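You operate a simulated robot arm through the tools that you are given. There is no shell and no other tool. Be economical: measure what you need, move in short steps, check, and stop when the job is done.

The job below is to be done with a simulated two-armed robot. You get a single attempt, and the scene is never put back.

Task
Fetch the white jar and set it on the hg rack shelf. Take the yellow block with a red pad and put it on the bed of the clamp bar. Open the bottom cabinet drawer, take the square chip on the rack side of the long steel table and put it away in the inside of the bottom cabinet drawer and shut the drawer again. Fetch the green jug and set it on top of the black pan. Take the red tin and leave it on the lower foam shelf of the black table. Put the green plug on the top of the pale steel bench away on the booth-side steel bench. Do these in any order. Set down upright: white jar, green jug.

Only the result counts: the job must be done as asked and must still hold three seconds after the hand-in. Knocking over, shifting, dropping, spilling or breaking anything else fails it.

Robot
Two 7-joint arms with two-finger grippers on one trunk, on a base that drives. Base frame: it is fixed to the floor where the robot stands at the start and does not move with it; the origin is under the middle of the robot, x ahead of it, y to its left, z up; the surface under the hand at the start is at about z = 0.88. Units: m, degrees, N and s.
The left shoulder is at the start at [0.024, 0.214, 1.181], the right one opposite. With the tool pointing down near the work surface each hand reaches from about 0.2 to 0.76 m from the robot's upright axis, wherever it stands, measured 20 degrees to its own side. Places, roughly: bed of the clamp bar (16x23 cm) [0.68, -0.42, 0.9]; black pan (20x23x8 cm) [-3.8, -0.7, 0.7]; booth-side steel bench [-6, 0.7, 0.9]; bottom cabinet drawer [-5, 7.6, 0.6]; green jug (8x13x9 cm) [-3.4, -0.9, 0.7]; green plug (4x4x9 cm) [-0.8, 9.1, 0.9]; inside of the bottom cabinet drawer [-5, 7.7, 0.6]; lower foam shelf of the black table [-3.6, -0.9, 0.6]; rack (104x20 cm) [-1.26, 1.18, 0.78]; red tin (9x9x4 cm) [-3.6, -0.7, 1.2]; square chip (7x7x5 cm) [-2.5, -0.6, 0.9]; white jar (6x15x8 cm) [0.5, 0.1, 0.9]; yellow block with a red pad (4x4x11 cm) [-1.8, -1.4, 1]. Payload 2.2 kg a hand.
The tool frame of a hand sits at the grasp point between the pads (the TCP): z along the fingers, y along the line on which they close. The tips reach 0.019 m beyond it. The gripper opens to 0.116 m. The gripper's body begins 0.07 m behind the TCP.
Orientation is that of the tool frame in the base frame, as a unit quaternion [w, x, y, z]. With the fingers straight down and closing along the base's y, the tool's x points along the base's -x, its y along +y and its z along -z.

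Tools
- The arms move only by the tool apply_moves. It takes "left_deltas", "right_deltas" or both (then of equal length, played together; a hand with none holds still); each is a list of rows, each a list of 7 numbers: the turn, a rotation vector about the base's x, y, z in degrees, then the shift along the base's x, y, z in m, then the opening, from 0 (shut) to 1 (fully open). In form: [[wx, wy, wz, x, y, z, claw], ...]. A call has 1 to 8 rows; each row shifts and turns the commanded pose from where the row before left it. Each row takes 0.2 s and may step no farther than 0.05 m and 8.6 degrees from the row before; otherwise, or with a gripper value out of range, the whole call is refused. Where a pose cannot be reached the arm comes as near as it can. A force on the tool above 40 N (or 10 N above the force at the start of the call, whichever is more), or a blocked arm, ends the call early, and 0.2 s more pass. The fingers move at their own pace and stop on an object; they squeeze with about 21 N. The grip force told is the motor's: it shows also when the fingers shut on nothing. Time passes only in rows, and 0.2 s behind the last, so rows that do not move let the fingers close. It gives the time, the measured TCP pose, the force on the tool (base axes), the opening and the grip force at its end, in the units of the frame above (readings bear some noise), with the torque about the TCP (base axes, N m) and any sound that the robot's microphone picked up, and new pictures: "pictures" is both (left out), scene, wrist or none (wrist: the cameras of the hands that moved).
- Cameras (640 x 400 px; columns grow to the right, rows downward): "scene" is now at [0.1279, -0.0145, 1.3408]; the picture's right is [-0.17, -0.99, -0.00], its down [-0.65, 0.11, -0.75] and it looks along [0.74, -0.12, -0.66] (base axes); focal length 262 px, centre (320, 200). "left" rides on the left gripper at [0.069, 0.015, -0.097] in its tool frame; the picture's right is [-0.21, 0.98, 0.00], its down [-0.76, -0.17, -0.63] and it looks along [-0.62, -0.14, 0.77] (tool axes); focal length 251 px, centre (320, 200). "right" rides on the right gripper at [0.069, -0.015, -0.097] in its tool frame; the picture's right is [0.21, 0.98, 0.00], its down [-0.76, 0.17, -0.63] and it looks along [-0.62, 0.14, 0.77] (tool axes); focal length 251 px, centre (320, 200). There is no depth. A picture from a camera that has moved, and an enlarged one, comes with that camera's place and axes in the base frame and with its lens.
- slide_trunk(by): slides the trunk up (or, below 0, down) by that many m; the arms and the scene camera ride with it, the base frame stays. It gives what a move gives, with no picture.
- roll_base(legs): drives the robot by 1 to 6 legs, each [ahead, left, turn to the left] in m, m and degrees, along the robot's own axes; the way and the turn of a leg run together, so that a leg with both is an arc; at most 1.5 m and 180 degrees a leg. The arms and the cameras ride along, it lands a little off, and it stops where it bumps. It gives what a move gives, and a new picture of the scene camera.
- aim_head(pan, tilt): turns the head with the scene camera to pan (to the left, within 80 degrees either way) and tilt (down, from -29 to 69), counted from straight ahead of the robot. It gives what a move gives, and a new picture of the scene camera.
- inspect(camera, box): a new picture of the part [left, top, right, bottom] of that camera's present view, enlarged. It takes no simulated time.
- job_done(): hands the job in; it is judged then, once.

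Work in short steps. Places have to be worked out from the pictures, the camera data and where the tool is seen: move nearer, look again, correct. Check each grasp and each placing, and mend what went wrong. You have 207 turns and 260 pictures in all, those below and enlarged ones among them. Open the grippers and draw the arms clear of the work before you hand the job in, unless the task says otherwise.

The tools are called after "Request:" by a JSON object that holds its "fn" and its "kwargs". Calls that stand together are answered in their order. apply_moves: Moves the arms, as the interface text tells. Its arguments: {"type":"object","properties":{"left_deltas":{"type":"array","items":{"type":"array","items":{"type":"number"}}},"right_deltas":{"type":"array","items":{"type":"array","items":{"type":"number"}}},"pictures":{"type":"string","enum":["both","scene","wrist","none"]}},"required":[]} The other tools are called the same way: slide_trunk (by) slides the trunk up or down; roll_base (legs) drives the base; aim_head (pan, tilt) turns the head that bears the scene camera; inspect (camera, box) takes an enlarged picture of a part of a camera's view; job_done () hands the job in.

At the start:

```text
clock: 0.0
left_position: [0.473, 0.0373, 1.1455]
left_ee_rot: [0.0, -0.001, 1.0, 0.001]
left_ft_force: [0.3, 0.3, -0.2]
left_wrist_torque: [0.02, 0.04, 0.0]
left_finger_gap: 0.1157
left_grasp_force: 0.0
right_position: [0.4225, -0.3598, 1.1691]
right_ee_rot: [0.0, -0.001, 1.0, 0.002]
right_ft_force: [-0.6, 0.1, 0.1]
right_wrist_torque: [-0.01, 0.02, 0.01]
right_finger_gap: 0.1159
right_grasp_force: 0.1
trunk travel left (down, up): [-0.325, 0.165]
robot x, y, heading: [-0.0009, -0.0015, 0.1]
head pan, tilt: [-9.5, 41.3]
```

scene: 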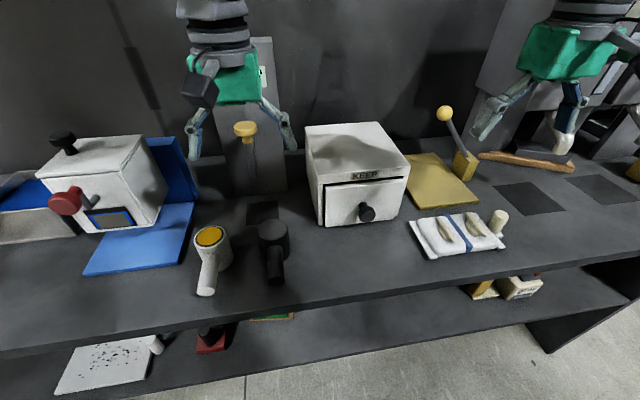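
right: 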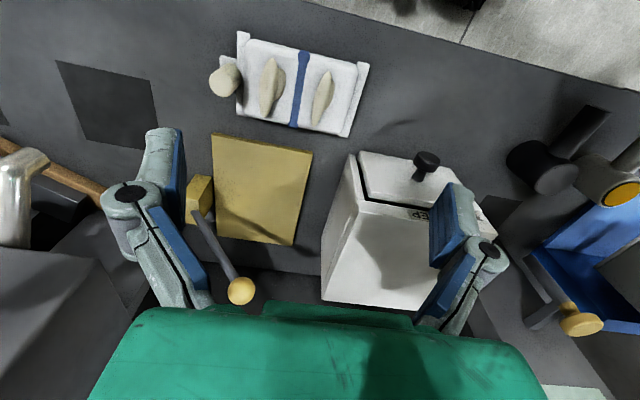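
left: 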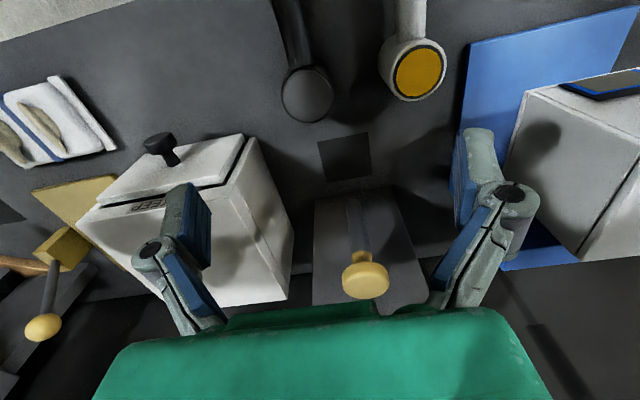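

The jar's top triangulates from both cameras to about [0.486, 0.137, 0.96], with its handle toward the robot. I'll move the left hand above it with a partial opening to miss the black jar, then look again.

Request:
{"fn": "apply_moves", "kwargs": {"left_deltas": [[0, 0, 0, 0.004, 0.034, -0.025, 0.8], [0, 0, 0, 0.004, 0.033, -0.025, 0.8], [0, 0, 0, 0.005, 0.033, -0.025, 0.8], [0, 0, 0, 0, 0, 0, 0.8]], "pictures": "wrist"}}

Request:
{"fn": "aim_head", "kwargs": {"pan": 70, "tilt": 20}}

Request:
{"fn": "aim_head", "kwargs": {"pan": -75, "tilt": 20}}

```text
clock: 1.0
left_position: [0.48, 0.1397, 1.0776]
left_ee_rot: [0.001, 0.0, 1.0, 0.001]
left_ft_force: [1.2, -0.1, -0.5]
left_wrist_torque: [0.02, 0.0, -0.02]
left_finger_gap: 0.0928
left_grasp_force: 0.0
right_position: [0.4183, -0.3576, 1.1714]
right_ee_rot: [0.001, 0.0, 1.0, 0.0]
right_ft_force: [0.5, 0.3, 0.2]
right_wrist_torque: [0.0, 0.04, 0.01]
right_finger_gap: 0.1158
right_grasp_force: 0.1
trunk travel left (down, up): [-0.325, 0.165]
robot x, y, heading: [-0.0024, -0.0015, 0.1]
head pan, tilt: [-9.5, 41.3]
camera left: at [0.4109, 0.1544, 1.1738], right [0.22, 0.98, 0.0], down [0.76, -0.17, 0.63], along [0.62, -0.14, -0.77], focal length 251 px, centre (320, 200)
```

left: 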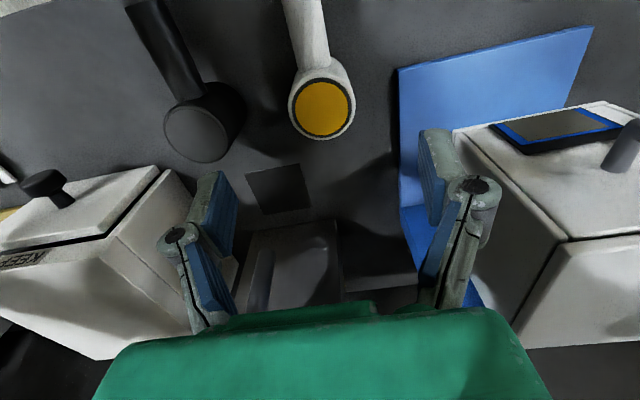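

```text
clock: 2.5
left_position: [0.4807, 0.1377, 1.0774]
left_ee_rot: [0.0, 0.0, 1.0, 0.0]
left_ft_force: [-0.2, -0.4, 0.1]
left_wrist_torque: [-0.02, -0.01, 0.01]
left_finger_gap: 0.0928
left_grasp_force: 0.0
right_position: [0.4201, -0.3575, 1.1702]
right_ee_rot: [0.001, 0.001, 1.0, -0.001]
right_ft_force: [-0.6, -0.8, -0.6]
right_wrist_torque: [-0.02, 0.02, 0.01]
right_finger_gap: 0.1161
right_grasp_force: 0.1
trunk travel left (down, up): [-0.325, 0.165]
robot x, y, heading: [0.0005, -0.003, 0.3]
head pan, tilt: [70.0, 20.0]
camera scene: at [0.077, 0.0877, 1.3744], right [0.94, -0.34, 0.0], down [-0.12, -0.32, -0.94], along [0.32, 0.88, -0.34], focal length 262 px, centre (320, 200)
```

scene: 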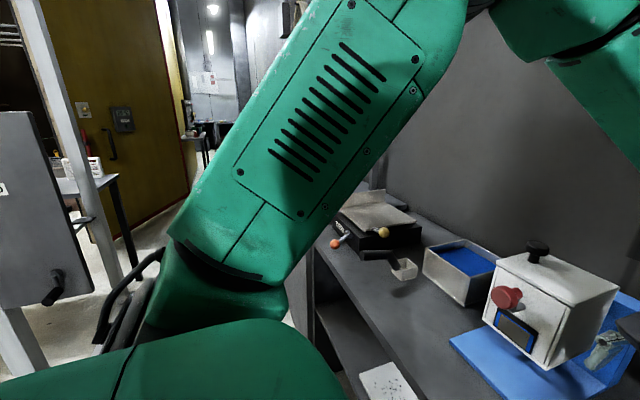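

```text
clock: 4.8
left_position: [0.4809, 0.1386, 1.0767]
left_ee_rot: [0.001, 0.0, 1.0, 0.0]
left_ft_force: [0.2, 0.8, 0.0]
left_wrist_torque: [0.01, -0.02, -0.02]
left_finger_gap: 0.093
left_grasp_force: 0.0
right_position: [0.4194, -0.3589, 1.1696]
right_ee_rot: [0.001, 0.001, 1.0, 0.0]
right_ft_force: [-0.7, 0.6, -0.3]
right_wrist_torque: [-0.02, 0.01, 0.02]
right_finger_gap: 0.1159
right_grasp_force: 0.1
trunk travel left (down, up): [-0.325, 0.165]
robot x, y, heading: [-0.0016, 0.0002, -0.1]
head pan, tilt: [-75.0, 20.0]
camera scene: at [0.0692, -0.09, 1.3742], right [-0.97, -0.26, 0.0], down [-0.09, 0.33, -0.94], along [0.24, -0.91, -0.34], focal length 262 px, centre (320, 200)
```

scene: 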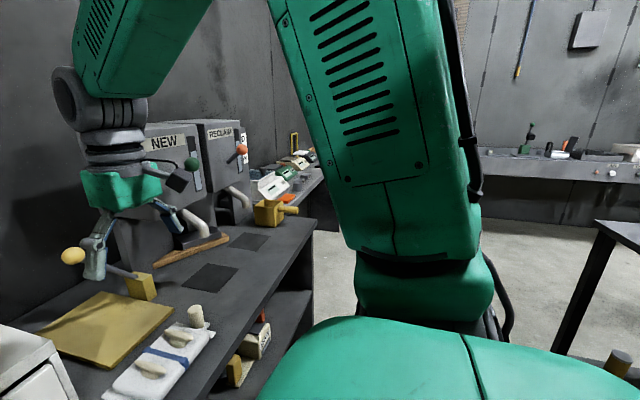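

The jar is centred at about [0.486, 0.139]. I lower straight to z≈0.925, then close.

Request:
{"fn": "apply_moves", "kwargs": {"left_deltas": [[0, 0, 0, 0.005, 0, -0.038, 0.8], [0, 0, 0, 0, 0, -0.038, 0.8], [0, 0, 0, 0, 0, -0.038, 0.8], [0, 0, 0, 0, 0, -0.038, 0.8], [0, 0, 0, 0, 0, 0, 0], [0, 0, 0, 0, 0, 0, 0]], "pictures": "wrist"}}

```text
clock: 6.2
left_position: [0.4873, 0.1376, 0.9207]
left_ee_rot: [0.001, 0.0, 1.0, 0.0]
left_ft_force: [-0.6, 0.2, 0.1]
left_wrist_torque: [0.01, -0.02, -0.02]
left_finger_gap: 0.059
left_grasp_force: 21.4
right_position: [0.4197, -0.3582, 1.1704]
right_ee_rot: [0.001, 0.0, 1.0, 0.0]
right_ft_force: [-0.5, -0.1, -0.1]
right_wrist_torque: [0.02, -0.01, -0.03]
right_finger_gap: 0.1161
right_grasp_force: 0.0
trunk travel left (down, up): [-0.325, 0.165]
robot x, y, heading: [-0.0017, -0.0017, 0.2]
head pan, tilt: [-75.0, 20.0]
camera left: at [0.4183, 0.1532, 1.0168], right [0.22, 0.98, 0.0], down [0.76, -0.17, 0.63], along [0.62, -0.14, -0.77], focal length 251 px, centre (320, 200)
```

left: 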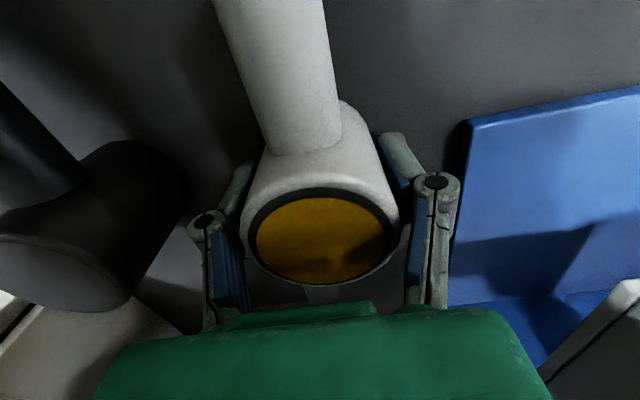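

Gripped at 59 mm. I lift it straight up and draw it back over the edge, carrying it upright, and tuck in the right hand too.

Request:
{"fn": "apply_moves", "kwargs": {"left_deltas": [[0, 0, 0, 0, 0, 0.045, 0], [0, 0, 0, 0, 0, 0.045, 0], [0, 0, 0, 0, 0, 0.045, 0], [0, 0, 0, 0, 0, 0.045, 0], [0, 0, 0, -0.045, 0.01, 0, 0], [0, 0, 0, -0.045, 0.01, 0, 0], [0, 0, 0, -0.045, 0.01, 0, 0]], "right_deltas": [[0, 0, 0, 0, 0, 0, 0.5], [0, 0, 0, 0, 0, 0, 0.5], [0, 0, 0, 0, 0, 0, 0.5], [0, 0, 0, 0, 0, 0, 0.5], [0, 0, 0, -0.03, 0.01, 0, 0.5], [0, 0, 0, -0.03, 0.01, 0, 0.5], [0, 0, 0, -0.03, 0.01, 0, 0.5]], "pictures": "wrist"}}

Request:
{"fn": "roll_base", "kwargs": {"legs": [[-0.35, 0, 0]]}}

```text
clock: 7.8
left_position: [0.3495, 0.17, 1.1019]
left_ee_rot: [0.002, 0.0, 1.0, -0.003]
left_ft_force: [0.0, 1.1, -2.5]
left_wrist_torque: [0.01, -0.04, 0.02]
left_finger_gap: 0.0588
left_grasp_force: 20.9
right_position: [0.3496, -0.3407, 1.1599]
right_ee_rot: [0.002, 0.0, 1.0, 0.001]
right_ft_force: [0.1, -0.1, 0.3]
right_wrist_torque: [0.02, -0.01, -0.01]
right_finger_gap: 0.0578
right_grasp_force: 0.1
right hand out of reach, approached as far as the arm can: row 6, 7
trunk travel left (down, up): [-0.325, 0.165]
robot x, y, heading: [-0.0007, 0.0001, -0.2]
head pan, tilt: [-75.0, 20.0]
camera right: at [0.2791, -0.3569, 1.2564], right [-0.22, 0.98, 0.0], down [0.75, 0.17, 0.64], along [0.62, 0.14, -0.77], focal length 251 px, centre (320, 200)
camera left: at [0.2795, 0.1854, 1.1999], right [0.21, 0.98, 0.0], down [0.75, -0.16, 0.64], along [0.62, -0.14, -0.77], focal length 251 px, centre (320, 200)
```

right: 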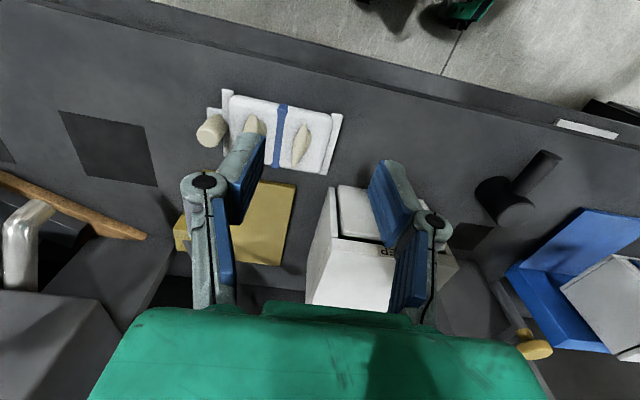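
left: 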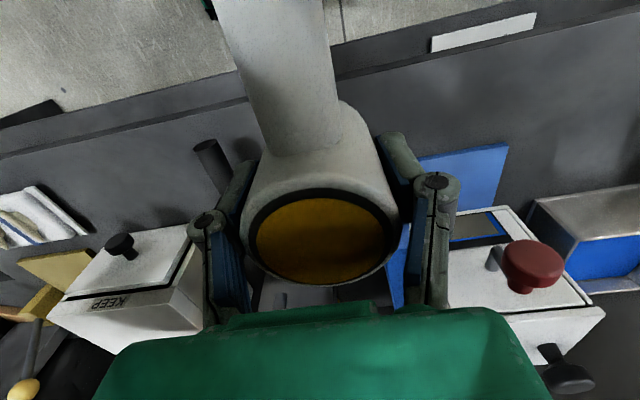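

```text
clock: 10.1
left_position: [0.0058, 0.1636, 1.1023]
left_ee_rot: [0.0, 0.003, 1.0, 0.001]
left_ft_force: [0.2, -0.2, -2.5]
left_wrist_torque: [0.0, -0.05, -0.01]
left_finger_gap: 0.059
left_grasp_force: 22.2
right_position: [0.0001, -0.3493, 1.156]
right_ee_rot: [-0.002, 0.005, 1.0, 0.004]
right_ft_force: [-0.5, 0.6, 0.7]
right_wrist_torque: [0.04, -0.02, 0.04]
right_finger_gap: 0.0578
right_grasp_force: 0.0
trunk travel left (down, up): [-0.325, 0.165]
robot x, y, heading: [-0.3452, 0.0018, -0.4]
head pan, tilt: [-75.0, 20.0]
camera scene: at [-0.2743, -0.0891, 1.3939], right [-0.95, -0.3, 0.0], down [-0.04, 0.13, -0.99], along [0.3, -0.94, -0.14], focal length 262 px, centre (320, 200)
```

scene: 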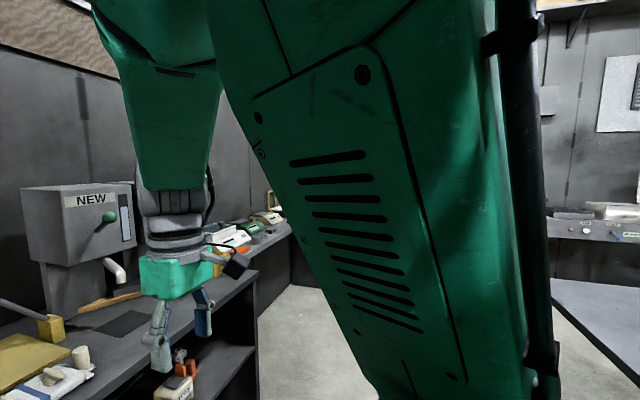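

Clear of the bench. I'll turn left about 60° with the head set forward to survey the area before proceeding.

Request:
{"fn": "aim_head", "kwargs": {"pan": 0, "tilt": 15}}

Request:
{"fn": "roll_base", "kwargs": {"legs": [[0, 0, 80]]}}

Request:
{"fn": "roll_base", "kwargs": {"legs": [[0, 0, 50]]}}

```text
clock: 11.6
left_position: [0.0035, 0.1655, 1.1034]
left_ee_rot: [0.002, 0.004, 1.0, -0.001]
left_ft_force: [0.1, 0.5, -2.6]
left_wrist_torque: [0.01, -0.05, 0.0]
left_finger_gap: 0.0589
left_grasp_force: 21.2
right_position: [-0.001, -0.3476, 1.1553]
right_ee_rot: [-0.003, 0.006, 1.0, 0.006]
right_ft_force: [-0.3, -0.7, 0.3]
right_wrist_torque: [0.01, -0.04, -0.01]
right_finger_gap: 0.0577
right_grasp_force: 0.0
trunk travel left (down, up): [-0.325, 0.165]
robot x, y, heading: [-0.3466, 0.0012, -0.5]
head pan, tilt: [0.0, 15.0]
camera scene: at [-0.2288, -0.0514, 1.4007], right [-0.59, -0.81, 0.0], down [-0.05, 0.04, -1.0], along [0.81, -0.59, -0.07], focal length 262 px, centre (320, 200)
```

scene: 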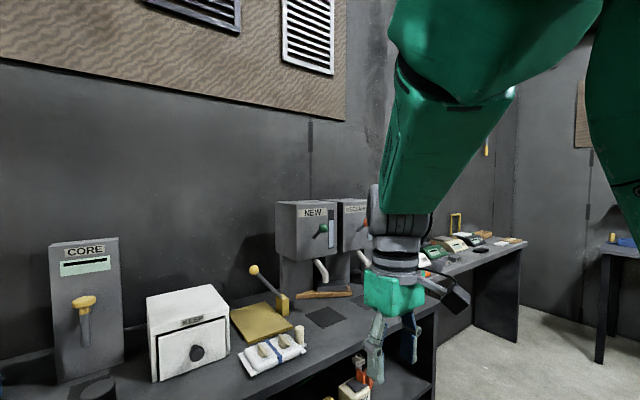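

```text
clock: 15.4
left_position: [-0.4437, 0.3748, 1.1047]
left_ee_rot: [0.001, -0.635, 0.772, 0.001]
left_ft_force: [-0.2, 0.6, -1.9]
left_wrist_torque: [0.04, 0.03, 0.02]
left_finger_gap: 0.0589
left_grasp_force: 21.2
right_position: [0.0594, 0.2753, 1.1549]
right_ee_rot: [-0.005, -0.634, 0.774, 0.002]
right_ft_force: [0.2, -0.5, 0.1]
right_wrist_torque: [0.02, 0.06, -0.03]
right_finger_gap: 0.0582
right_grasp_force: 0.1
trunk travel left (down, up): [-0.325, 0.165]
robot x, y, heading: [-0.3476, 0.0015, 78.9]
head pan, tilt: [0.0, 15.0]
camera scene: at [-0.2721, 0.1079, 1.4021], right [0.71, -0.71, 0.0], down [-0.04, -0.04, -1.0], along [0.71, 0.71, -0.05], focal length 262 px, centre (320, 200)
```

scene: 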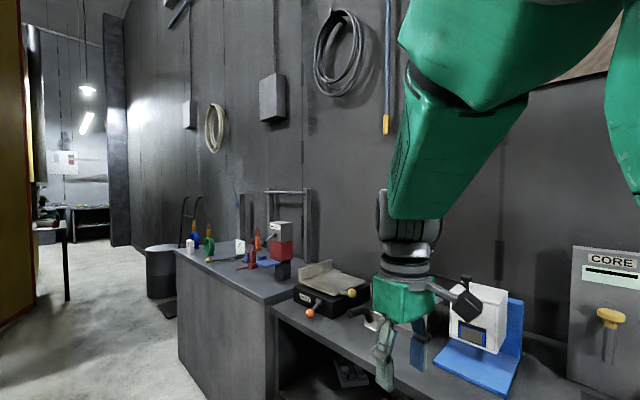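

```text
clock: 18.0
left_position: [-0.6936, 0.1714, 1.1044]
left_ee_rot: [-0.001, 0.9, -0.436, -0.002]
left_ft_force: [-0.5, 0.8, -3.1]
left_wrist_torque: [0.03, 0.03, -0.02]
left_finger_gap: 0.0591
left_grasp_force: 20.9
right_position: [-0.2895, 0.4872, 1.1536]
right_ee_rot: [0.008, 0.899, -0.439, 0.001]
right_ft_force: [-1.1, 1.1, 0.0]
right_wrist_torque: [-0.02, -0.01, 0.04]
right_finger_gap: 0.0579
right_grasp_force: 0.1
trunk travel left (down, up): [-0.325, 0.165]
robot x, y, heading: [-0.3477, 0.0039, 128.3]
head pan, tilt: [0.0, 15.0]
camera scene: at [-0.3811, 0.1257, 1.4035], right [0.99, 0.11, 0.0], down [0.01, -0.03, -1.0], along [-0.11, 0.99, -0.04], focal length 262 px, centre (320, 200)
```

scene: 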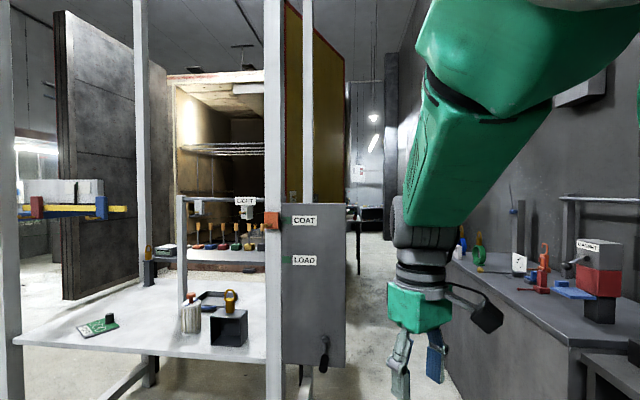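

The camera is 36° off the commanded pan. I re-aim the head to see whether it follows.

Request:
{"fn": "aim_head", "kwargs": {"pan": 20, "tilt": 25}}

```text
clock: 18.8
left_position: [-0.6911, 0.1688, 1.1037]
left_ee_rot: [-0.002, 0.899, -0.437, -0.003]
left_ft_force: [-0.7, 1.1, -2.2]
left_wrist_torque: [0.05, 0.03, -0.02]
left_finger_gap: 0.0588
left_grasp_force: 21.1
right_position: [-0.2877, 0.4859, 1.1514]
right_ee_rot: [0.01, 0.898, -0.439, 0.004]
right_ft_force: [0.3, 0.2, 0.4]
right_wrist_torque: [0.02, -0.02, 0.01]
right_finger_gap: 0.058
right_grasp_force: 0.0
trunk travel left (down, up): [-0.325, 0.165]
robot x, y, heading: [-0.3479, 0.0022, 128.0]
head pan, tilt: [20.0, 25.0]
camera scene: at [-0.3826, 0.1252, 1.4041], right [0.99, 0.13, 0.0], down [0.01, -0.03, -1.0], along [-0.13, 0.99, -0.03], focal length 262 px, centre (320, 200)
```

scene: 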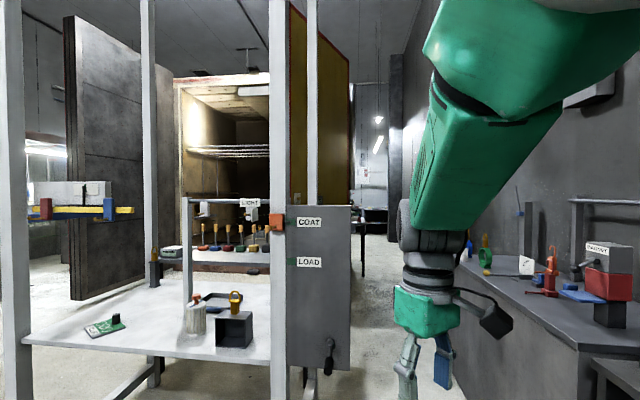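

The head is jammed against the raised right arm. I ease the right hand forward and out to free it, then re-aim.

Request:
{"fn": "apply_moves", "kwargs": {"right_deltas": [[0, 0, 0, -0.005, 0.03, 0, 0.5], [0, 0, 0, -0.005, 0.03, 0, 0.5], [0, 0, 0, 0, 0.03, -0.01, 0.5], [0, 0, 0, 0, 0.02, -0.01, 0.5]], "pictures": "none"}}

Request:
{"fn": "aim_head", "kwargs": {"pan": 10, "tilt": 25}}

```text
clock: 19.8
left_position: [-0.6901, 0.1699, 1.105]
left_ee_rot: [-0.001, 0.9, -0.437, -0.002]
left_ft_force: [-0.7, -0.3, -2.6]
left_wrist_torque: [-0.03, 0.02, 0.0]
left_finger_gap: 0.0588
left_grasp_force: 21.0
right_position: [-0.2985, 0.6008, 1.1329]
right_ee_rot: [0.008, 0.899, -0.438, 0.002]
right_ft_force: [-0.1, -0.7, -0.1]
right_wrist_torque: [-0.05, -0.01, 0.02]
right_finger_gap: 0.0581
right_grasp_force: 0.0
trunk travel left (down, up): [-0.325, 0.165]
robot x, y, heading: [-0.3498, -0.0013, 128.3]
head pan, tilt: [20.0, 25.0]
```

```text
clock: 20.5
left_position: [-0.6916, 0.1702, 1.1063]
left_ee_rot: [-0.002, 0.9, -0.437, -0.003]
left_ft_force: [-0.6, -0.6, -2.5]
left_wrist_torque: [-0.01, -0.01, -0.01]
left_finger_gap: 0.0588
left_grasp_force: 21.6
right_position: [-0.2985, 0.5983, 1.1356]
right_ee_rot: [0.007, 0.899, -0.438, 0.002]
right_ft_force: [0.4, 0.0, 0.2]
right_wrist_torque: [0.04, 0.04, 0.0]
right_finger_gap: 0.058
right_grasp_force: 0.1
trunk travel left (down, up): [-0.325, 0.165]
robot x, y, heading: [-0.3464, 0.0014, 128.2]
head pan, tilt: [10.0, 25.0]
camera scene: at [-0.439, 0.0977, 1.3661], right [0.67, 0.75, 0.0], down [0.32, -0.28, -0.91], along [-0.68, 0.6, -0.43], focal length 262 px, centre (320, 200)
```

scene: 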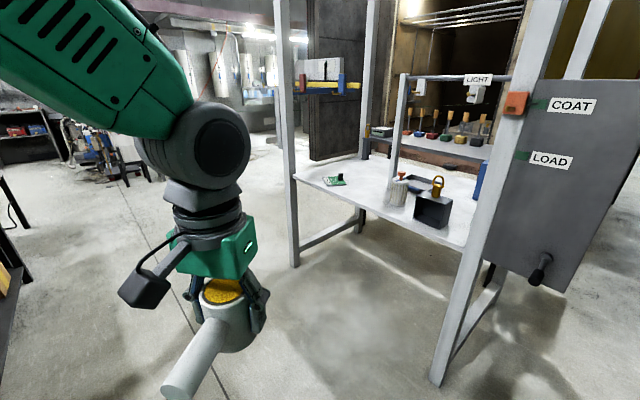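

The head is free now. The rack position projects onto the white table ahead; I inspect it for the "hg" label.

Request:
{"fn": "inspect", "kwargs": {"camera": "scene", "box": [280, 60, 560, 260]}}

```text
2.00 times, centred on (420, 160) of scene
camera zoom: at [-0.439, 0.0977, 1.3661], right [0.67, 0.75, 0.0], down [0.32, -0.28, -0.91], along [-0.68, 0.6, -0.43], focal length 524 px, centre (120, 280)
```

zoom: 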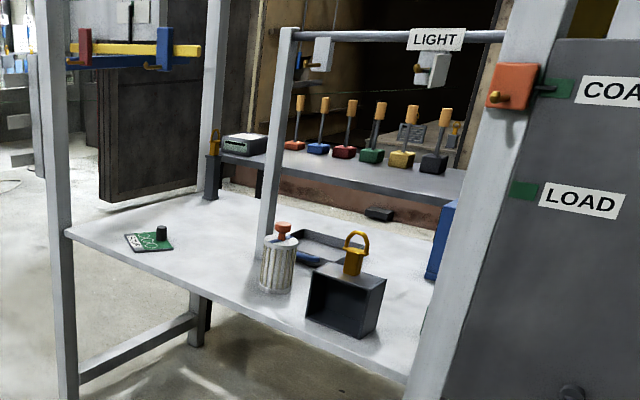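

The white table at z≈0.78 (front edge y≈1.02) is the rack, and [-1.29, 1.19] between the green card and barrel is free. I turn to face it and drive left in front of it.

Request:
{"fn": "roll_base", "kwargs": {"legs": [[0, 0, -38], [0, 0.8, 0], [0.3, 0, 0]]}}

Request:
{"fn": "aim_head", "kwargs": {"pan": 10, "tilt": 40}}

```text
clock: 28.2
left_position: [-1.3161, 0.6224, 1.1056]
left_ee_rot: [-0.003, 0.715, -0.699, -0.003]
left_ft_force: [0.6, 0.3, -2.6]
left_wrist_torque: [0.02, 0.0, 0.02]
left_finger_gap: 0.0589
left_grasp_force: 20.9
right_position: [-0.7446, 0.7297, 1.1342]
right_ee_rot: [0.008, 0.714, -0.7, -0.001]
right_ft_force: [0.4, 0.0, 0.5]
right_wrist_torque: [0.0, 0.04, 0.01]
right_finger_gap: 0.0575
right_grasp_force: 0.0
trunk travel left (down, up): [-0.325, 0.165]
robot x, y, heading: [-1.1457, 0.2798, 91.4]
head pan, tilt: [10.0, 25.0]
camera scene: at [-1.1574, 0.4143, 1.3662], right [0.98, 0.2, 0.0], down [0.08, -0.42, -0.91], along [-0.18, 0.89, -0.42], focal length 262 px, centre (320, 200)
```

scene: 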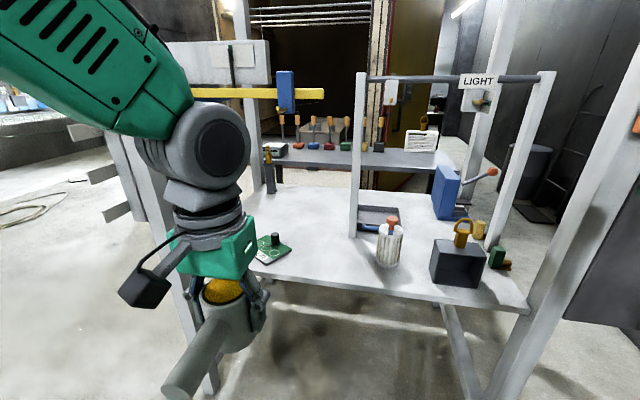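

```text
clock: 28.9
left_position: [-1.317, 0.6212, 1.1063]
left_ee_rot: [-0.002, 0.715, -0.7, -0.003]
left_ft_force: [0.2, -0.5, -2.6]
left_wrist_torque: [0.01, -0.02, -0.01]
left_finger_gap: 0.0591
left_grasp_force: 20.9
right_position: [-0.7462, 0.7286, 1.1355]
right_ee_rot: [0.007, 0.714, -0.7, 0.0]
right_ft_force: [0.9, 0.0, 0.4]
right_wrist_torque: [0.01, -0.03, 0.02]
right_finger_gap: 0.0581
right_grasp_force: 0.1
trunk travel left (down, up): [-0.325, 0.165]
robot x, y, heading: [-1.1444, 0.2823, 91.3]
head pan, tilt: [10.0, 40.0]
camera scene: at [-1.1581, 0.409, 1.3427], right [0.98, 0.2, 0.0], down [0.13, -0.63, -0.76], along [-0.15, 0.75, -0.64], focal length 262 px, centre (320, 200)
```

scene: 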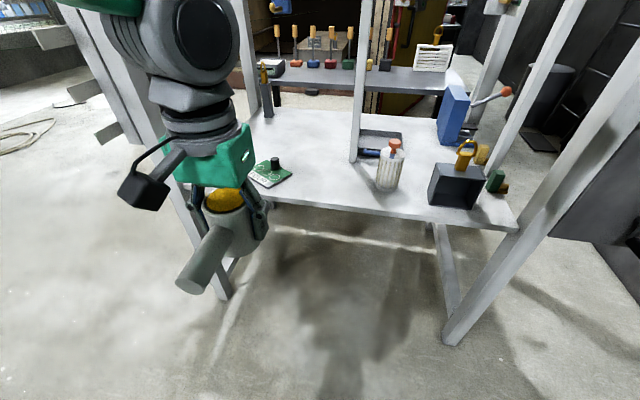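

Free spot confirmed near x=-1.28, y=1.19. I shift the right hand inward to stay clear of the frame post, then creep ahead 0.22 m.

Request:
{"fn": "apply_moves", "kwargs": {"right_deltas": [[0, 0, 0, -0.035, 0, 0, 0.5], [0, 0, 0, -0.035, 0, 0, 0.5], [0, 0, 0, -0.03, -0.02, 0, 0.5]], "pictures": "none"}}

Request:
{"fn": "roll_base", "kwargs": {"legs": [[0.22, 0, 0]]}}

```text
clock: 29.7
left_position: [-1.321, 0.6188, 1.1064]
left_ee_rot: [-0.004, 0.715, -0.699, -0.002]
left_ft_force: [0.0, -0.5, -2.3]
left_wrist_torque: [0.05, -0.03, 0.0]
left_finger_gap: 0.0587
left_grasp_force: 20.7
right_position: [-0.8525, 0.7101, 1.1393]
right_ee_rot: [0.006, 0.713, -0.701, -0.001]
right_ft_force: [-0.5, -0.5, 0.2]
right_wrist_torque: [0.06, 0.0, -0.01]
right_finger_gap: 0.058
right_grasp_force: 0.0
trunk travel left (down, up): [-0.325, 0.165]
robot x, y, heading: [-1.1431, 0.2792, 91.4]
head pan, tilt: [10.0, 40.0]
```

```text
clock: 31.4
left_position: [-1.3237, 0.8404, 1.1052]
left_ee_rot: [-0.003, 0.715, -0.699, -0.002]
left_ft_force: [-0.7, 0.3, -2.9]
left_wrist_torque: [0.03, 0.04, 0.04]
left_finger_gap: 0.059
left_grasp_force: 20.8
right_position: [-0.8559, 0.93, 1.1378]
right_ee_rot: [0.007, 0.714, -0.7, 0.0]
right_ft_force: [0.1, 0.0, 0.1]
right_wrist_torque: [-0.02, 0.0, -0.03]
right_finger_gap: 0.058
right_grasp_force: 0.0
trunk travel left (down, up): [-0.325, 0.165]
robot x, y, heading: [-1.1475, 0.4976, 91.2]
head pan, tilt: [10.0, 40.0]
camera scene: at [-1.1656, 0.6263, 1.3429], right [0.98, 0.2, 0.0], down [0.13, -0.63, -0.76], along [-0.15, 0.75, -0.64], focal length 262 px, centre (320, 200)
```

scene: 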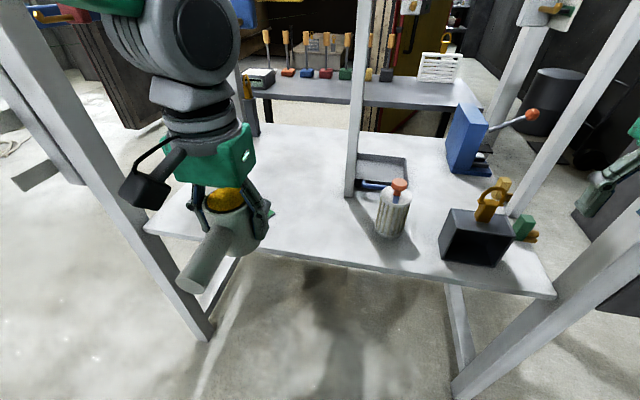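

The path over the table is clear. I extend the left hand to above [-1.285, 1.19] with the jar.

Request:
{"fn": "apply_moves", "kwargs": {"left_deltas": [[0, 0, 0, 0.005, 0.044, -0.01, 0], [0, 0, 0, 0.005, 0.044, -0.01, 0], [0, 0, 0, 0.005, 0.044, -0.01, 0], [0, 0, 0, 0.005, 0.044, -0.01, 0], [0, 0, 0, 0.005, 0.044, -0.01, 0], [0, 0, 0, 0.005, 0.044, -0.01, 0], [0, 0, 0, 0.005, 0.044, -0.01, 0], [0, 0, 0, 0.004, 0.042, -0.01, 0]]}}

```text
clock: 33.2
left_position: [-1.2818, 1.1923, 1.0237]
left_ee_rot: [-0.001, 0.716, -0.698, -0.001]
left_ft_force: [0.5, 0.8, -2.7]
left_wrist_torque: [-0.05, -0.04, 0.0]
left_finger_gap: 0.0587
left_grasp_force: 20.6
right_position: [-0.855, 0.9339, 1.137]
right_ee_rot: [0.008, 0.715, -0.699, 0.0]
right_ft_force: [1.2, 1.6, -0.3]
right_wrist_torque: [-0.04, 0.02, 0.0]
right_finger_gap: 0.058
right_grasp_force: 0.1
trunk travel left (down, up): [-0.325, 0.165]
robot x, y, heading: [-1.1504, 0.5003, 91.4]
head pan, tilt: [10.0, 40.0]
camera scene: at [-1.1644, 0.6334, 1.342], right [0.98, 0.2, 0.0], down [0.13, -0.64, -0.76], along [-0.15, 0.75, -0.65], focal length 262 px, centre (320, 200)
camera left: at [-1.2954, 1.1226, 1.1194], right [-0.98, 0.19, 0.0], down [0.15, 0.76, 0.63], along [0.12, 0.62, -0.77], focal length 251 px, centre (320, 200)
```

scene: 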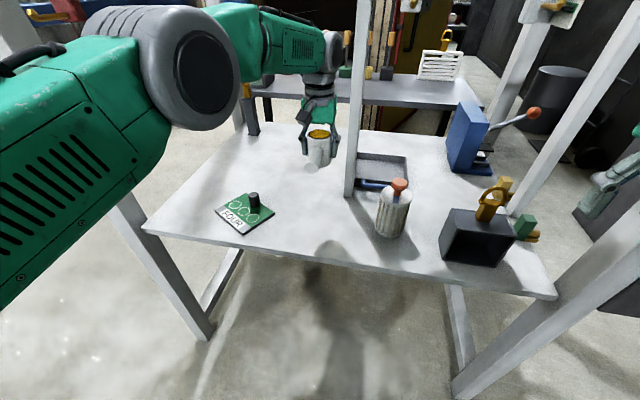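
left: 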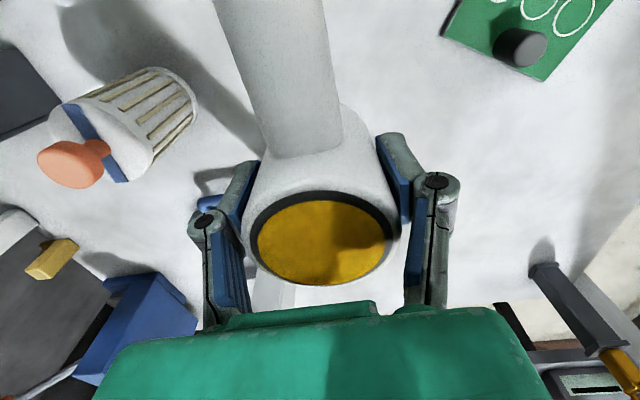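

The jar is over the free spot with clearance on all sides. I lower to just above the surface.

Request:
{"fn": "apply_moves", "kwargs": {"left_deltas": [[0, 0, 0, 0, 0, -0.045, 0], [0, 0, 0, 0, 0, -0.045, 0], [0, 0, 0, 0, 0, -0.045, 0], [0, 0, 0, 0, 0, -0.04, 0], [0, 0, 0, 0, 0, -0.01, 0], [0, 0, 0, 0, 0, 0, 0]], "pictures": "scene"}}

```text
clock: 34.6
left_position: [-1.2821, 1.1918, 0.8422]
left_ee_rot: [-0.002, 0.715, -0.699, -0.003]
left_ft_force: [-0.6, -0.7, -3.5]
left_wrist_torque: [0.06, 0.01, 0.0]
left_finger_gap: 0.0589
left_grasp_force: 21.8
right_position: [-0.8547, 0.9298, 1.1372]
right_ee_rot: [0.006, 0.715, -0.699, -0.001]
right_ft_force: [-1.2, -0.7, 0.3]
right_wrist_torque: [0.0, 0.0, -0.02]
right_finger_gap: 0.0577
right_grasp_force: 0.1
trunk travel left (down, up): [-0.325, 0.165]
robot x, y, heading: [-1.1537, 0.4992, 91.4]
head pan, tilt: [10.0, 40.0]
camera scene: at [-1.1643, 0.6294, 1.3426], right [0.98, 0.2, 0.0], down [0.13, -0.63, -0.76], along [-0.15, 0.75, -0.65], focal length 262 px, centre (320, 200)
```

scene: 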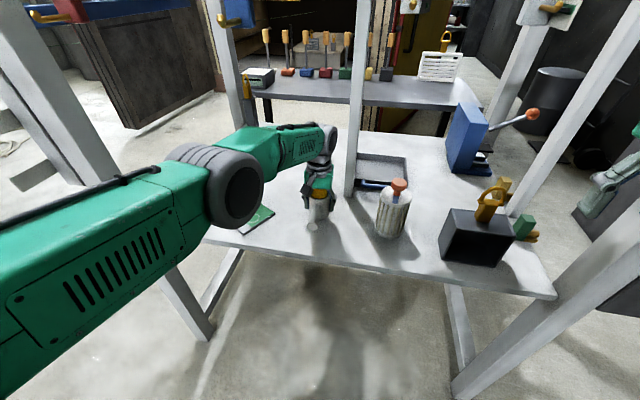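

Nearly down; I lower in small steps until contact shows.

Request:
{"fn": "apply_moves", "kwargs": {"left_deltas": [[0, 0, 0, 0, 0, -0.006, 0], [0, 0, 0, 0, 0, -0.006, 0], [0, 0, 0, 0, 0, -0.004, 0], [0, 0, 0, 0, 0, -0.003, 0]], "pictures": "none"}}

```text
clock: 35.6
left_position: [-1.2859, 1.1892, 0.8227]
left_ee_rot: [-0.002, 0.715, -0.699, -0.003]
left_ft_force: [0.3, 0.0, -1.6]
left_wrist_torque: [0.0, 0.02, 0.0]
left_finger_gap: 0.059
left_grasp_force: 21.2
left hand out of reach, approached as far as the arm can: row 4
right_position: [-0.8541, 0.9303, 1.1384]
right_ee_rot: [0.007, 0.714, -0.7, -0.002]
right_ft_force: [0.1, 0.3, 0.1]
right_wrist_torque: [-0.01, -0.02, 0.02]
right_finger_gap: 0.0579
right_grasp_force: 0.1
trunk travel left (down, up): [-0.325, 0.165]
robot x, y, heading: [-1.1473, 0.4977, 91.5]
head pan, tilt: [10.0, 40.0]
```

The arm's reach is at its limit; I lower the trunk slightly to seat the jar.

Request:
{"fn": "slide_trunk", "kwargs": {"by": -0.006}}

Request:
{"fn": "inspect", "kwargs": {"camera": "scene", "box": [240, 140, 400, 240]}}

```text
clock: 36.2
left_position: [-1.2835, 1.1887, 0.8199]
left_ee_rot: [-0.005, 0.716, -0.698, -0.004]
left_ft_force: [-0.7, 2.1, 13.4]
left_wrist_torque: [-0.33, 0.11, -0.03]
left_finger_gap: 0.059
left_grasp_force: 21.5
right_position: [-0.8535, 0.9291, 1.1325]
right_ee_rot: [0.007, 0.715, -0.699, -0.001]
right_ft_force: [0.0, -0.4, 0.1]
right_wrist_torque: [-0.01, -0.01, -0.01]
right_finger_gap: 0.0581
right_grasp_force: 0.1
trunk travel left (down, up): [-0.319, 0.171]
robot x, y, heading: [-1.1518, 0.4987, 91.3]
head pan, tilt: [10.0, 40.0]
```

```text
4.00 times, centred on (320, 190) of scene
camera zoom: at [-1.1638, 0.6276, 1.3369], right [0.98, 0.2, 0.0], down [0.13, -0.63, -0.76], along [-0.15, 0.75, -0.65], focal length 1049 px, centre (320, 240)
```

zoom: 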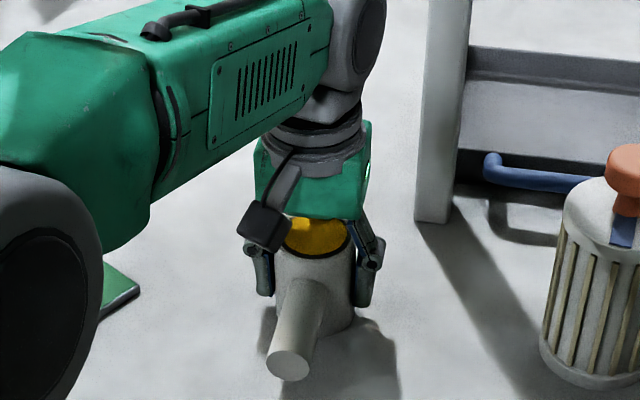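

The jar is standing on the surface (13 N contact). I open and rise straight up, then check.

Request:
{"fn": "apply_moves", "kwargs": {"left_deltas": [[0, 0, 0, 0, 0, 0.002, 0.75], [0, 0, 0, 0, 0, 0, 0.75], [0, 0, 0, 0, 0, 0.03, 0.75], [0, 0, 0, 0, 0, 0.045, 0.75], [0, 0, 0, 0, 0, 0.045, 0.75], [0, 0, 0, 0, 0, 0.045, 0.75], [0, 0, 0, 0, 0, 0.045, 0.75]]}}

```text
clock: 37.8
left_position: [-1.2812, 1.1987, 1.0294]
left_ee_rot: [-0.004, 0.716, -0.699, -0.003]
left_ft_force: [-0.6, 0.0, 0.2]
left_wrist_torque: [0.0, 0.02, -0.03]
left_finger_gap: 0.0869
left_grasp_force: 0.2
left hand out of reach, approached as far as the arm can: row 3, 4, 5
right_position: [-0.8539, 0.9283, 1.1323]
right_ee_rot: [0.006, 0.715, -0.699, -0.003]
right_ft_force: [-0.3, -0.9, 0.7]
right_wrist_torque: [0.04, 0.0, 0.02]
right_finger_gap: 0.0581
right_grasp_force: 0.1
trunk travel left (down, up): [-0.319, 0.171]
robot x, y, heading: [-1.148, 0.5, 91.6]
head pan, tilt: [10.0, 40.0]
camera scene: at [-1.1639, 0.628, 1.3367], right [0.98, 0.2, 0.0], down [0.13, -0.63, -0.76], along [-0.15, 0.75, -0.65], focal length 262 px, centre (320, 200)
camera left: at [-1.2955, 1.129, 1.1264], right [-0.98, 0.19, 0.0], down [0.15, 0.76, 0.64], along [0.12, 0.63, -0.77], focal length 251 px, centre (320, 200)
```

scene: 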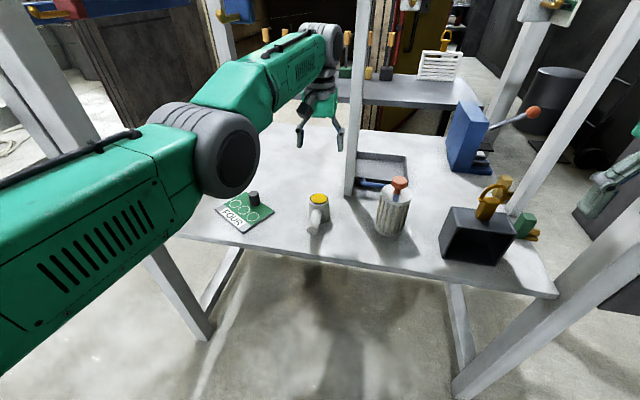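
left: 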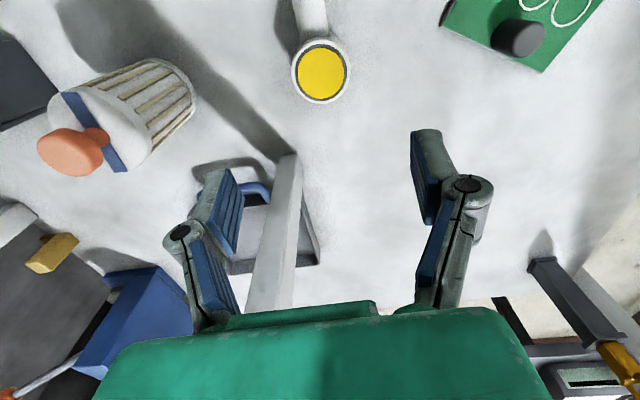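

The jar stands upright and free. I retract the left arm, back off and turn to look for the yellow block.

Request:
{"fn": "apply_moves", "kwargs": {"left_deltas": [[0, 0, 0, -0.005, -0.044, 0.01, 0.5], [0, 0, 0, -0.005, -0.044, 0.01, 0.5], [0, 0, 0, -0.005, -0.044, 0.01, 0.5], [0, 0, 0, -0.005, -0.044, 0.01, 0.5], [0, 0, 0, -0.005, -0.044, 0.01, 0.5], [0, 0, 0, -0.005, -0.044, 0.01, 0.5], [0, 0, 0, -0.005, -0.03, 0.01, 0.5]], "pictures": "none"}}

Request:
{"fn": "roll_base", "kwargs": {"legs": [[-0.45, 0, 0], [0, 0, 60]]}}

Request:
{"fn": "aim_head", "kwargs": {"pan": 45, "tilt": 20}}

```text
clock: 39.4
left_position: [-1.2549, 1.1777, 1.1197]
left_ee_rot: [-0.002, 0.716, -0.698, -0.003]
left_ft_force: [0.2, 0.3, -0.2]
left_wrist_torque: [0.0, -0.01, 0.01]
left_finger_gap: 0.058
left_grasp_force: 0.0
left hand out of reach, approached as far as the arm can: row 1, 2, 3, 4, 5, 6, 7
right_position: [-0.855, 0.9279, 1.1327]
right_ee_rot: [0.007, 0.715, -0.699, -0.002]
right_ft_force: [0.9, 0.3, -0.2]
right_wrist_torque: [-0.01, 0.02, 0.04]
right_finger_gap: 0.058
right_grasp_force: 0.1
trunk travel left (down, up): [-0.319, 0.171]
robot x, y, heading: [-1.1494, 0.4989, 91.4]
head pan, tilt: [10.0, 40.0]
```

```text
clock: 44.8
left_position: [-1.7782, 0.2872, 1.1187]
left_ee_rot: [0.0, 0.97, -0.242, -0.004]
left_ft_force: [0.4, -0.6, -0.4]
left_wrist_torque: [-0.03, 0.03, -0.02]
left_finger_gap: 0.0582
left_grasp_force: 0.0
right_position: [-1.3649, 0.5163, 1.1323]
right_ee_rot: [0.007, 0.97, -0.243, 0.002]
right_ft_force: [0.7, 0.5, 0.4]
right_wrist_torque: [-0.01, -0.01, 0.02]
right_finger_gap: 0.0579
right_grasp_force: 0.0
trunk travel left (down, up): [-0.319, 0.171]
robot x, y, heading: [-1.1354, 0.0461, 152.2]
head pan, tilt: [10.0, 40.0]
camera scene: at [-1.2527, 0.0973, 1.3366], right [0.31, 0.95, 0.0], down [0.61, -0.2, -0.76], along [-0.73, 0.23, -0.65], focal length 262 px, centre (320, 200)
```

scene: 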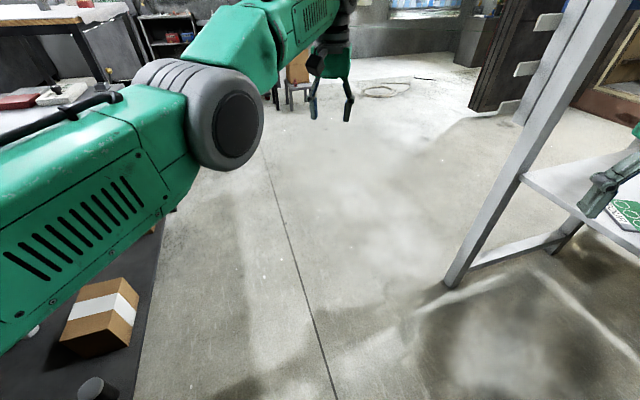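

```text
clock: 45.8
left_position: [-1.7769, 0.2856, 1.1175]
left_ee_rot: [0.002, 0.97, -0.241, -0.001]
left_ft_force: [-0.4, 0.0, 0.2]
left_wrist_torque: [0.0, -0.02, 0.02]
left_finger_gap: 0.0581
left_grasp_force: 0.0
right_position: [-1.3623, 0.5138, 1.1333]
right_ee_rot: [0.006, 0.97, -0.242, 0.0]
right_ft_force: [-0.1, -1.1, -0.3]
right_wrist_torque: [0.03, 0.01, 0.0]
right_finger_gap: 0.058
right_grasp_force: 0.1
trunk travel left (down, up): [-0.319, 0.171]
robot x, y, heading: [-1.1345, 0.0475, 152.3]
head pan, tilt: [45.0, 20.0]
camera scene: at [-1.2616, 0.0429, 1.3681], right [-0.29, 0.96, 0.0], down [0.33, 0.1, -0.94], along [-0.9, -0.28, -0.34], focal length 262 px, centre (320, 200)
```

scene: 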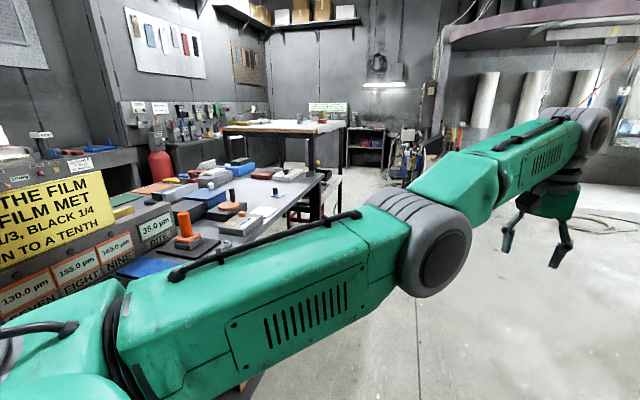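

The left arm didn't retract (reach-limited configuration), though nothing was touched. I now draw it back in small steps in the robot's own frame.

Request:
{"fn": "apply_moves", "kwargs": {"left_deltas": [[0, 0, 0, 0.022, -0.02, 0.01, 0.5], [0, 0, 0, 0.025, -0.03, 0.01, 0.5], [0, 0, 0, 0.025, -0.03, 0, 0.5], [0, 0, 0, 0.025, -0.03, 0, 0.5], [0, 0, 0, 0.025, -0.03, 0, 0.5], [0, 0, 0, 0.025, -0.03, 0, 0.5], [0, 0, 0, 0.025, -0.03, 0, 0.5]], "pictures": "scene"}}

```text
clock: 47.4
left_position: [-1.7746, 0.2569, 1.1992]
left_ee_rot: [-0.001, 0.97, -0.241, -0.005]
left_ft_force: [0.1, -0.1, 0.0]
left_wrist_torque: [0.01, 0.0, -0.02]
left_finger_gap: 0.058
left_grasp_force: 0.0
left hand out of reach, approached as far as the arm can: row 1, 2, 3, 4, 5, 6, 7
right_position: [-1.3624, 0.5122, 1.1322]
right_ee_rot: [0.007, 0.97, -0.244, 0.0]
right_ft_force: [-0.3, -0.7, -0.8]
right_wrist_torque: [0.0, 0.0, -0.02]
right_finger_gap: 0.0581
right_grasp_force: 0.0
trunk travel left (down, up): [-0.319, 0.171]
robot x, y, heading: [-1.1341, 0.0497, 152.1]
head pan, tilt: [45.0, 20.0]
camera scene: at [-1.261, 0.0423, 1.3682], right [-0.29, 0.96, 0.0], down [0.33, 0.1, -0.94], along [-0.9, -0.28, -0.34], focal length 262 px, centre (320, 200)
```

scene: 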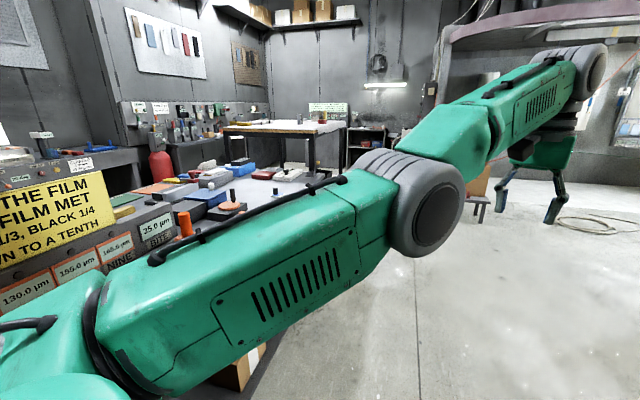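

The arm went up instead of back — likely a wrist joint limit. I test whether a yaw turn frees it.

Request:
{"fn": "apply_moves", "kwargs": {"left_deltas": [[0, 0, 8, 0, 0, 0, 0.5], [0, 0, 8, 0, 0, 0, 0.5], [0, 0, 8, 0.02, -0.01, 0, 0.5], [0, 0, 8, 0.02, -0.01, 0, 0.5]], "pictures": "none"}}

```text
clock: 48.4
left_position: [-1.7605, 0.2638, 1.214]
left_ee_rot: [0.002, 0.999, 0.036, -0.005]
left_ft_force: [-0.1, 0.4, -0.4]
left_wrist_torque: [0.0, 0.01, -0.02]
left_finger_gap: 0.0582
left_grasp_force: 0.0
left hand out of reach, approached as far as the arm can: row 3, 4
right_position: [-1.3621, 0.5131, 1.1339]
right_ee_rot: [0.007, 0.97, -0.243, 0.0]
right_ft_force: [-0.3, -1.2, 0.4]
right_wrist_torque: [0.02, -0.01, -0.03]
right_finger_gap: 0.0579
right_grasp_force: 0.1
trunk travel left (down, up): [-0.319, 0.171]
robot x, y, heading: [-1.1345, 0.0493, 152.2]
head pan, tilt: [45.0, 20.0]
```

Yaw works but pulling back doesn't: the forearm is rising to the wrist, so the wrist pitch is at its limit. I try going down while coming back, with the fingers tilting forward to relieve it.

Request:
{"fn": "apply_moves", "kwargs": {"left_deltas": [[3.9, 7.5, 0, 0, 0, -0.03, 0.5], [3.9, 7.5, 0, 0, 0, -0.03, 0.5], [3.9, 7.5, 0, 0.025, -0.014, -0.03, 0.5], [3.9, 7.5, 0, 0.03, -0.016, -0.02, 0.5], [0, 0, 0, 0.035, -0.018, 0, 0.5], [0, 0, 0, 0.035, -0.018, 0, 0.5], [0, 0, 0, 0.035, -0.018, 0, 0.5], [0, 0, 0, 0.035, -0.018, 0, 0.5]], "pictures": "scene"}}

```text
clock: 50.2
left_position: [-1.8129, 0.3924, 1.1794]
left_ee_rot: [-0.141, 0.955, 0.035, -0.259]
left_ft_force: [0.5, -0.2, 0.2]
left_wrist_torque: [0.0, 0.02, 0.02]
left_finger_gap: 0.0581
left_grasp_force: 0.0
left hand out of reach, approached as far as the arm can: row 1, 2, 3, 4, 5, 6, 7, 8
right_position: [-1.3605, 0.5126, 1.1323]
right_ee_rot: [0.006, 0.97, -0.243, 0.0]
right_ft_force: [0.6, -1.0, 0.4]
right_wrist_torque: [0.03, 0.0, -0.01]
right_finger_gap: 0.058
right_grasp_force: 0.1
trunk travel left (down, up): [-0.319, 0.171]
robot x, y, heading: [-1.1369, 0.0498, 152.0]
head pan, tilt: [45.0, 20.0]
camera scene: at [-1.2606, 0.0427, 1.3682], right [-0.29, 0.96, 0.0], down [0.33, 0.1, -0.94], along [-0.9, -0.28, -0.34], focal length 262 px, centre (320, 200)
```

scene: 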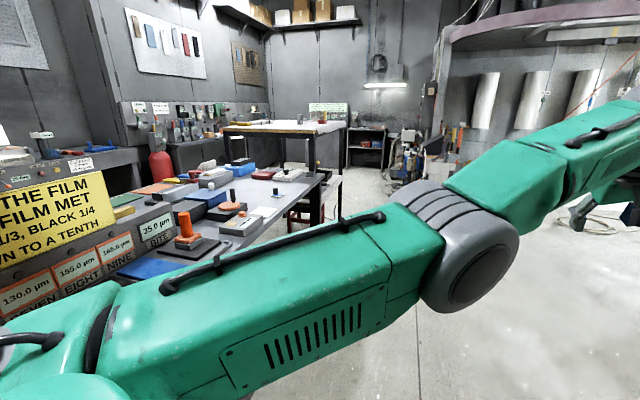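

That extended the arm rather. I try undoing the tilt while moving the hand sideways to the robot's left and down, to let the elbow flex.

Request:
{"fn": "apply_moves", "kwargs": {"left_deltas": [[-3.9, -7.5, 0, -0.014, -0.027, -0.01, 0.5], [-3.9, -7.5, 0, -0.014, -0.027, -0.01, 0.5], [-3.9, -7.5, 0, -0.014, -0.027, -0.01, 0.5], [-3.9, -7.5, 0, -0.014, -0.027, -0.01, 0.5], [0, 0, 0, -0.014, -0.027, -0.03, 0.5], [0, 0, 0, -0.014, -0.027, -0.03, 0.5], [0, 0, 0, 0, 0, -0.04, 0.5], [0, 0, 0, 0, 0, -0.04, 0.5]], "pictures": "scene"}}

```text
clock: 52.0
left_position: [-1.8747, 0.1962, 0.9862]
left_ee_rot: [0.0, 0.999, 0.036, -0.004]
left_ft_force: [-0.5, 0.6, 0.3]
left_wrist_torque: [0.0, 0.04, 0.0]
left_finger_gap: 0.058
left_grasp_force: 0.2
left hand out of reach, approached as far as the arm can: row 1, 2, 3, 4, 5, 6, 7
right_position: [-1.3643, 0.5131, 1.1329]
right_ee_rot: [0.005, 0.97, -0.243, 0.001]
right_ft_force: [-0.4, -0.1, 0.3]
right_wrist_torque: [-0.02, 0.0, 0.01]
right_finger_gap: 0.0579
right_grasp_force: 0.1
trunk travel left (down, up): [-0.319, 0.171]
robot x, y, heading: [-1.1372, 0.0507, 152.4]
head pan, tilt: [45.0, 20.0]
camera scene: at [-1.2632, 0.0424, 1.3679], right [-0.29, 0.96, 0.0], down [0.33, 0.1, -0.94], along [-0.9, -0.28, -0.35], focal length 262 px, centre (320, 200)
```

scene: 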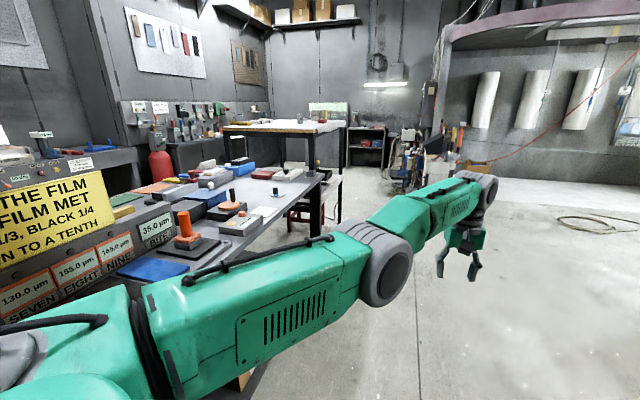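

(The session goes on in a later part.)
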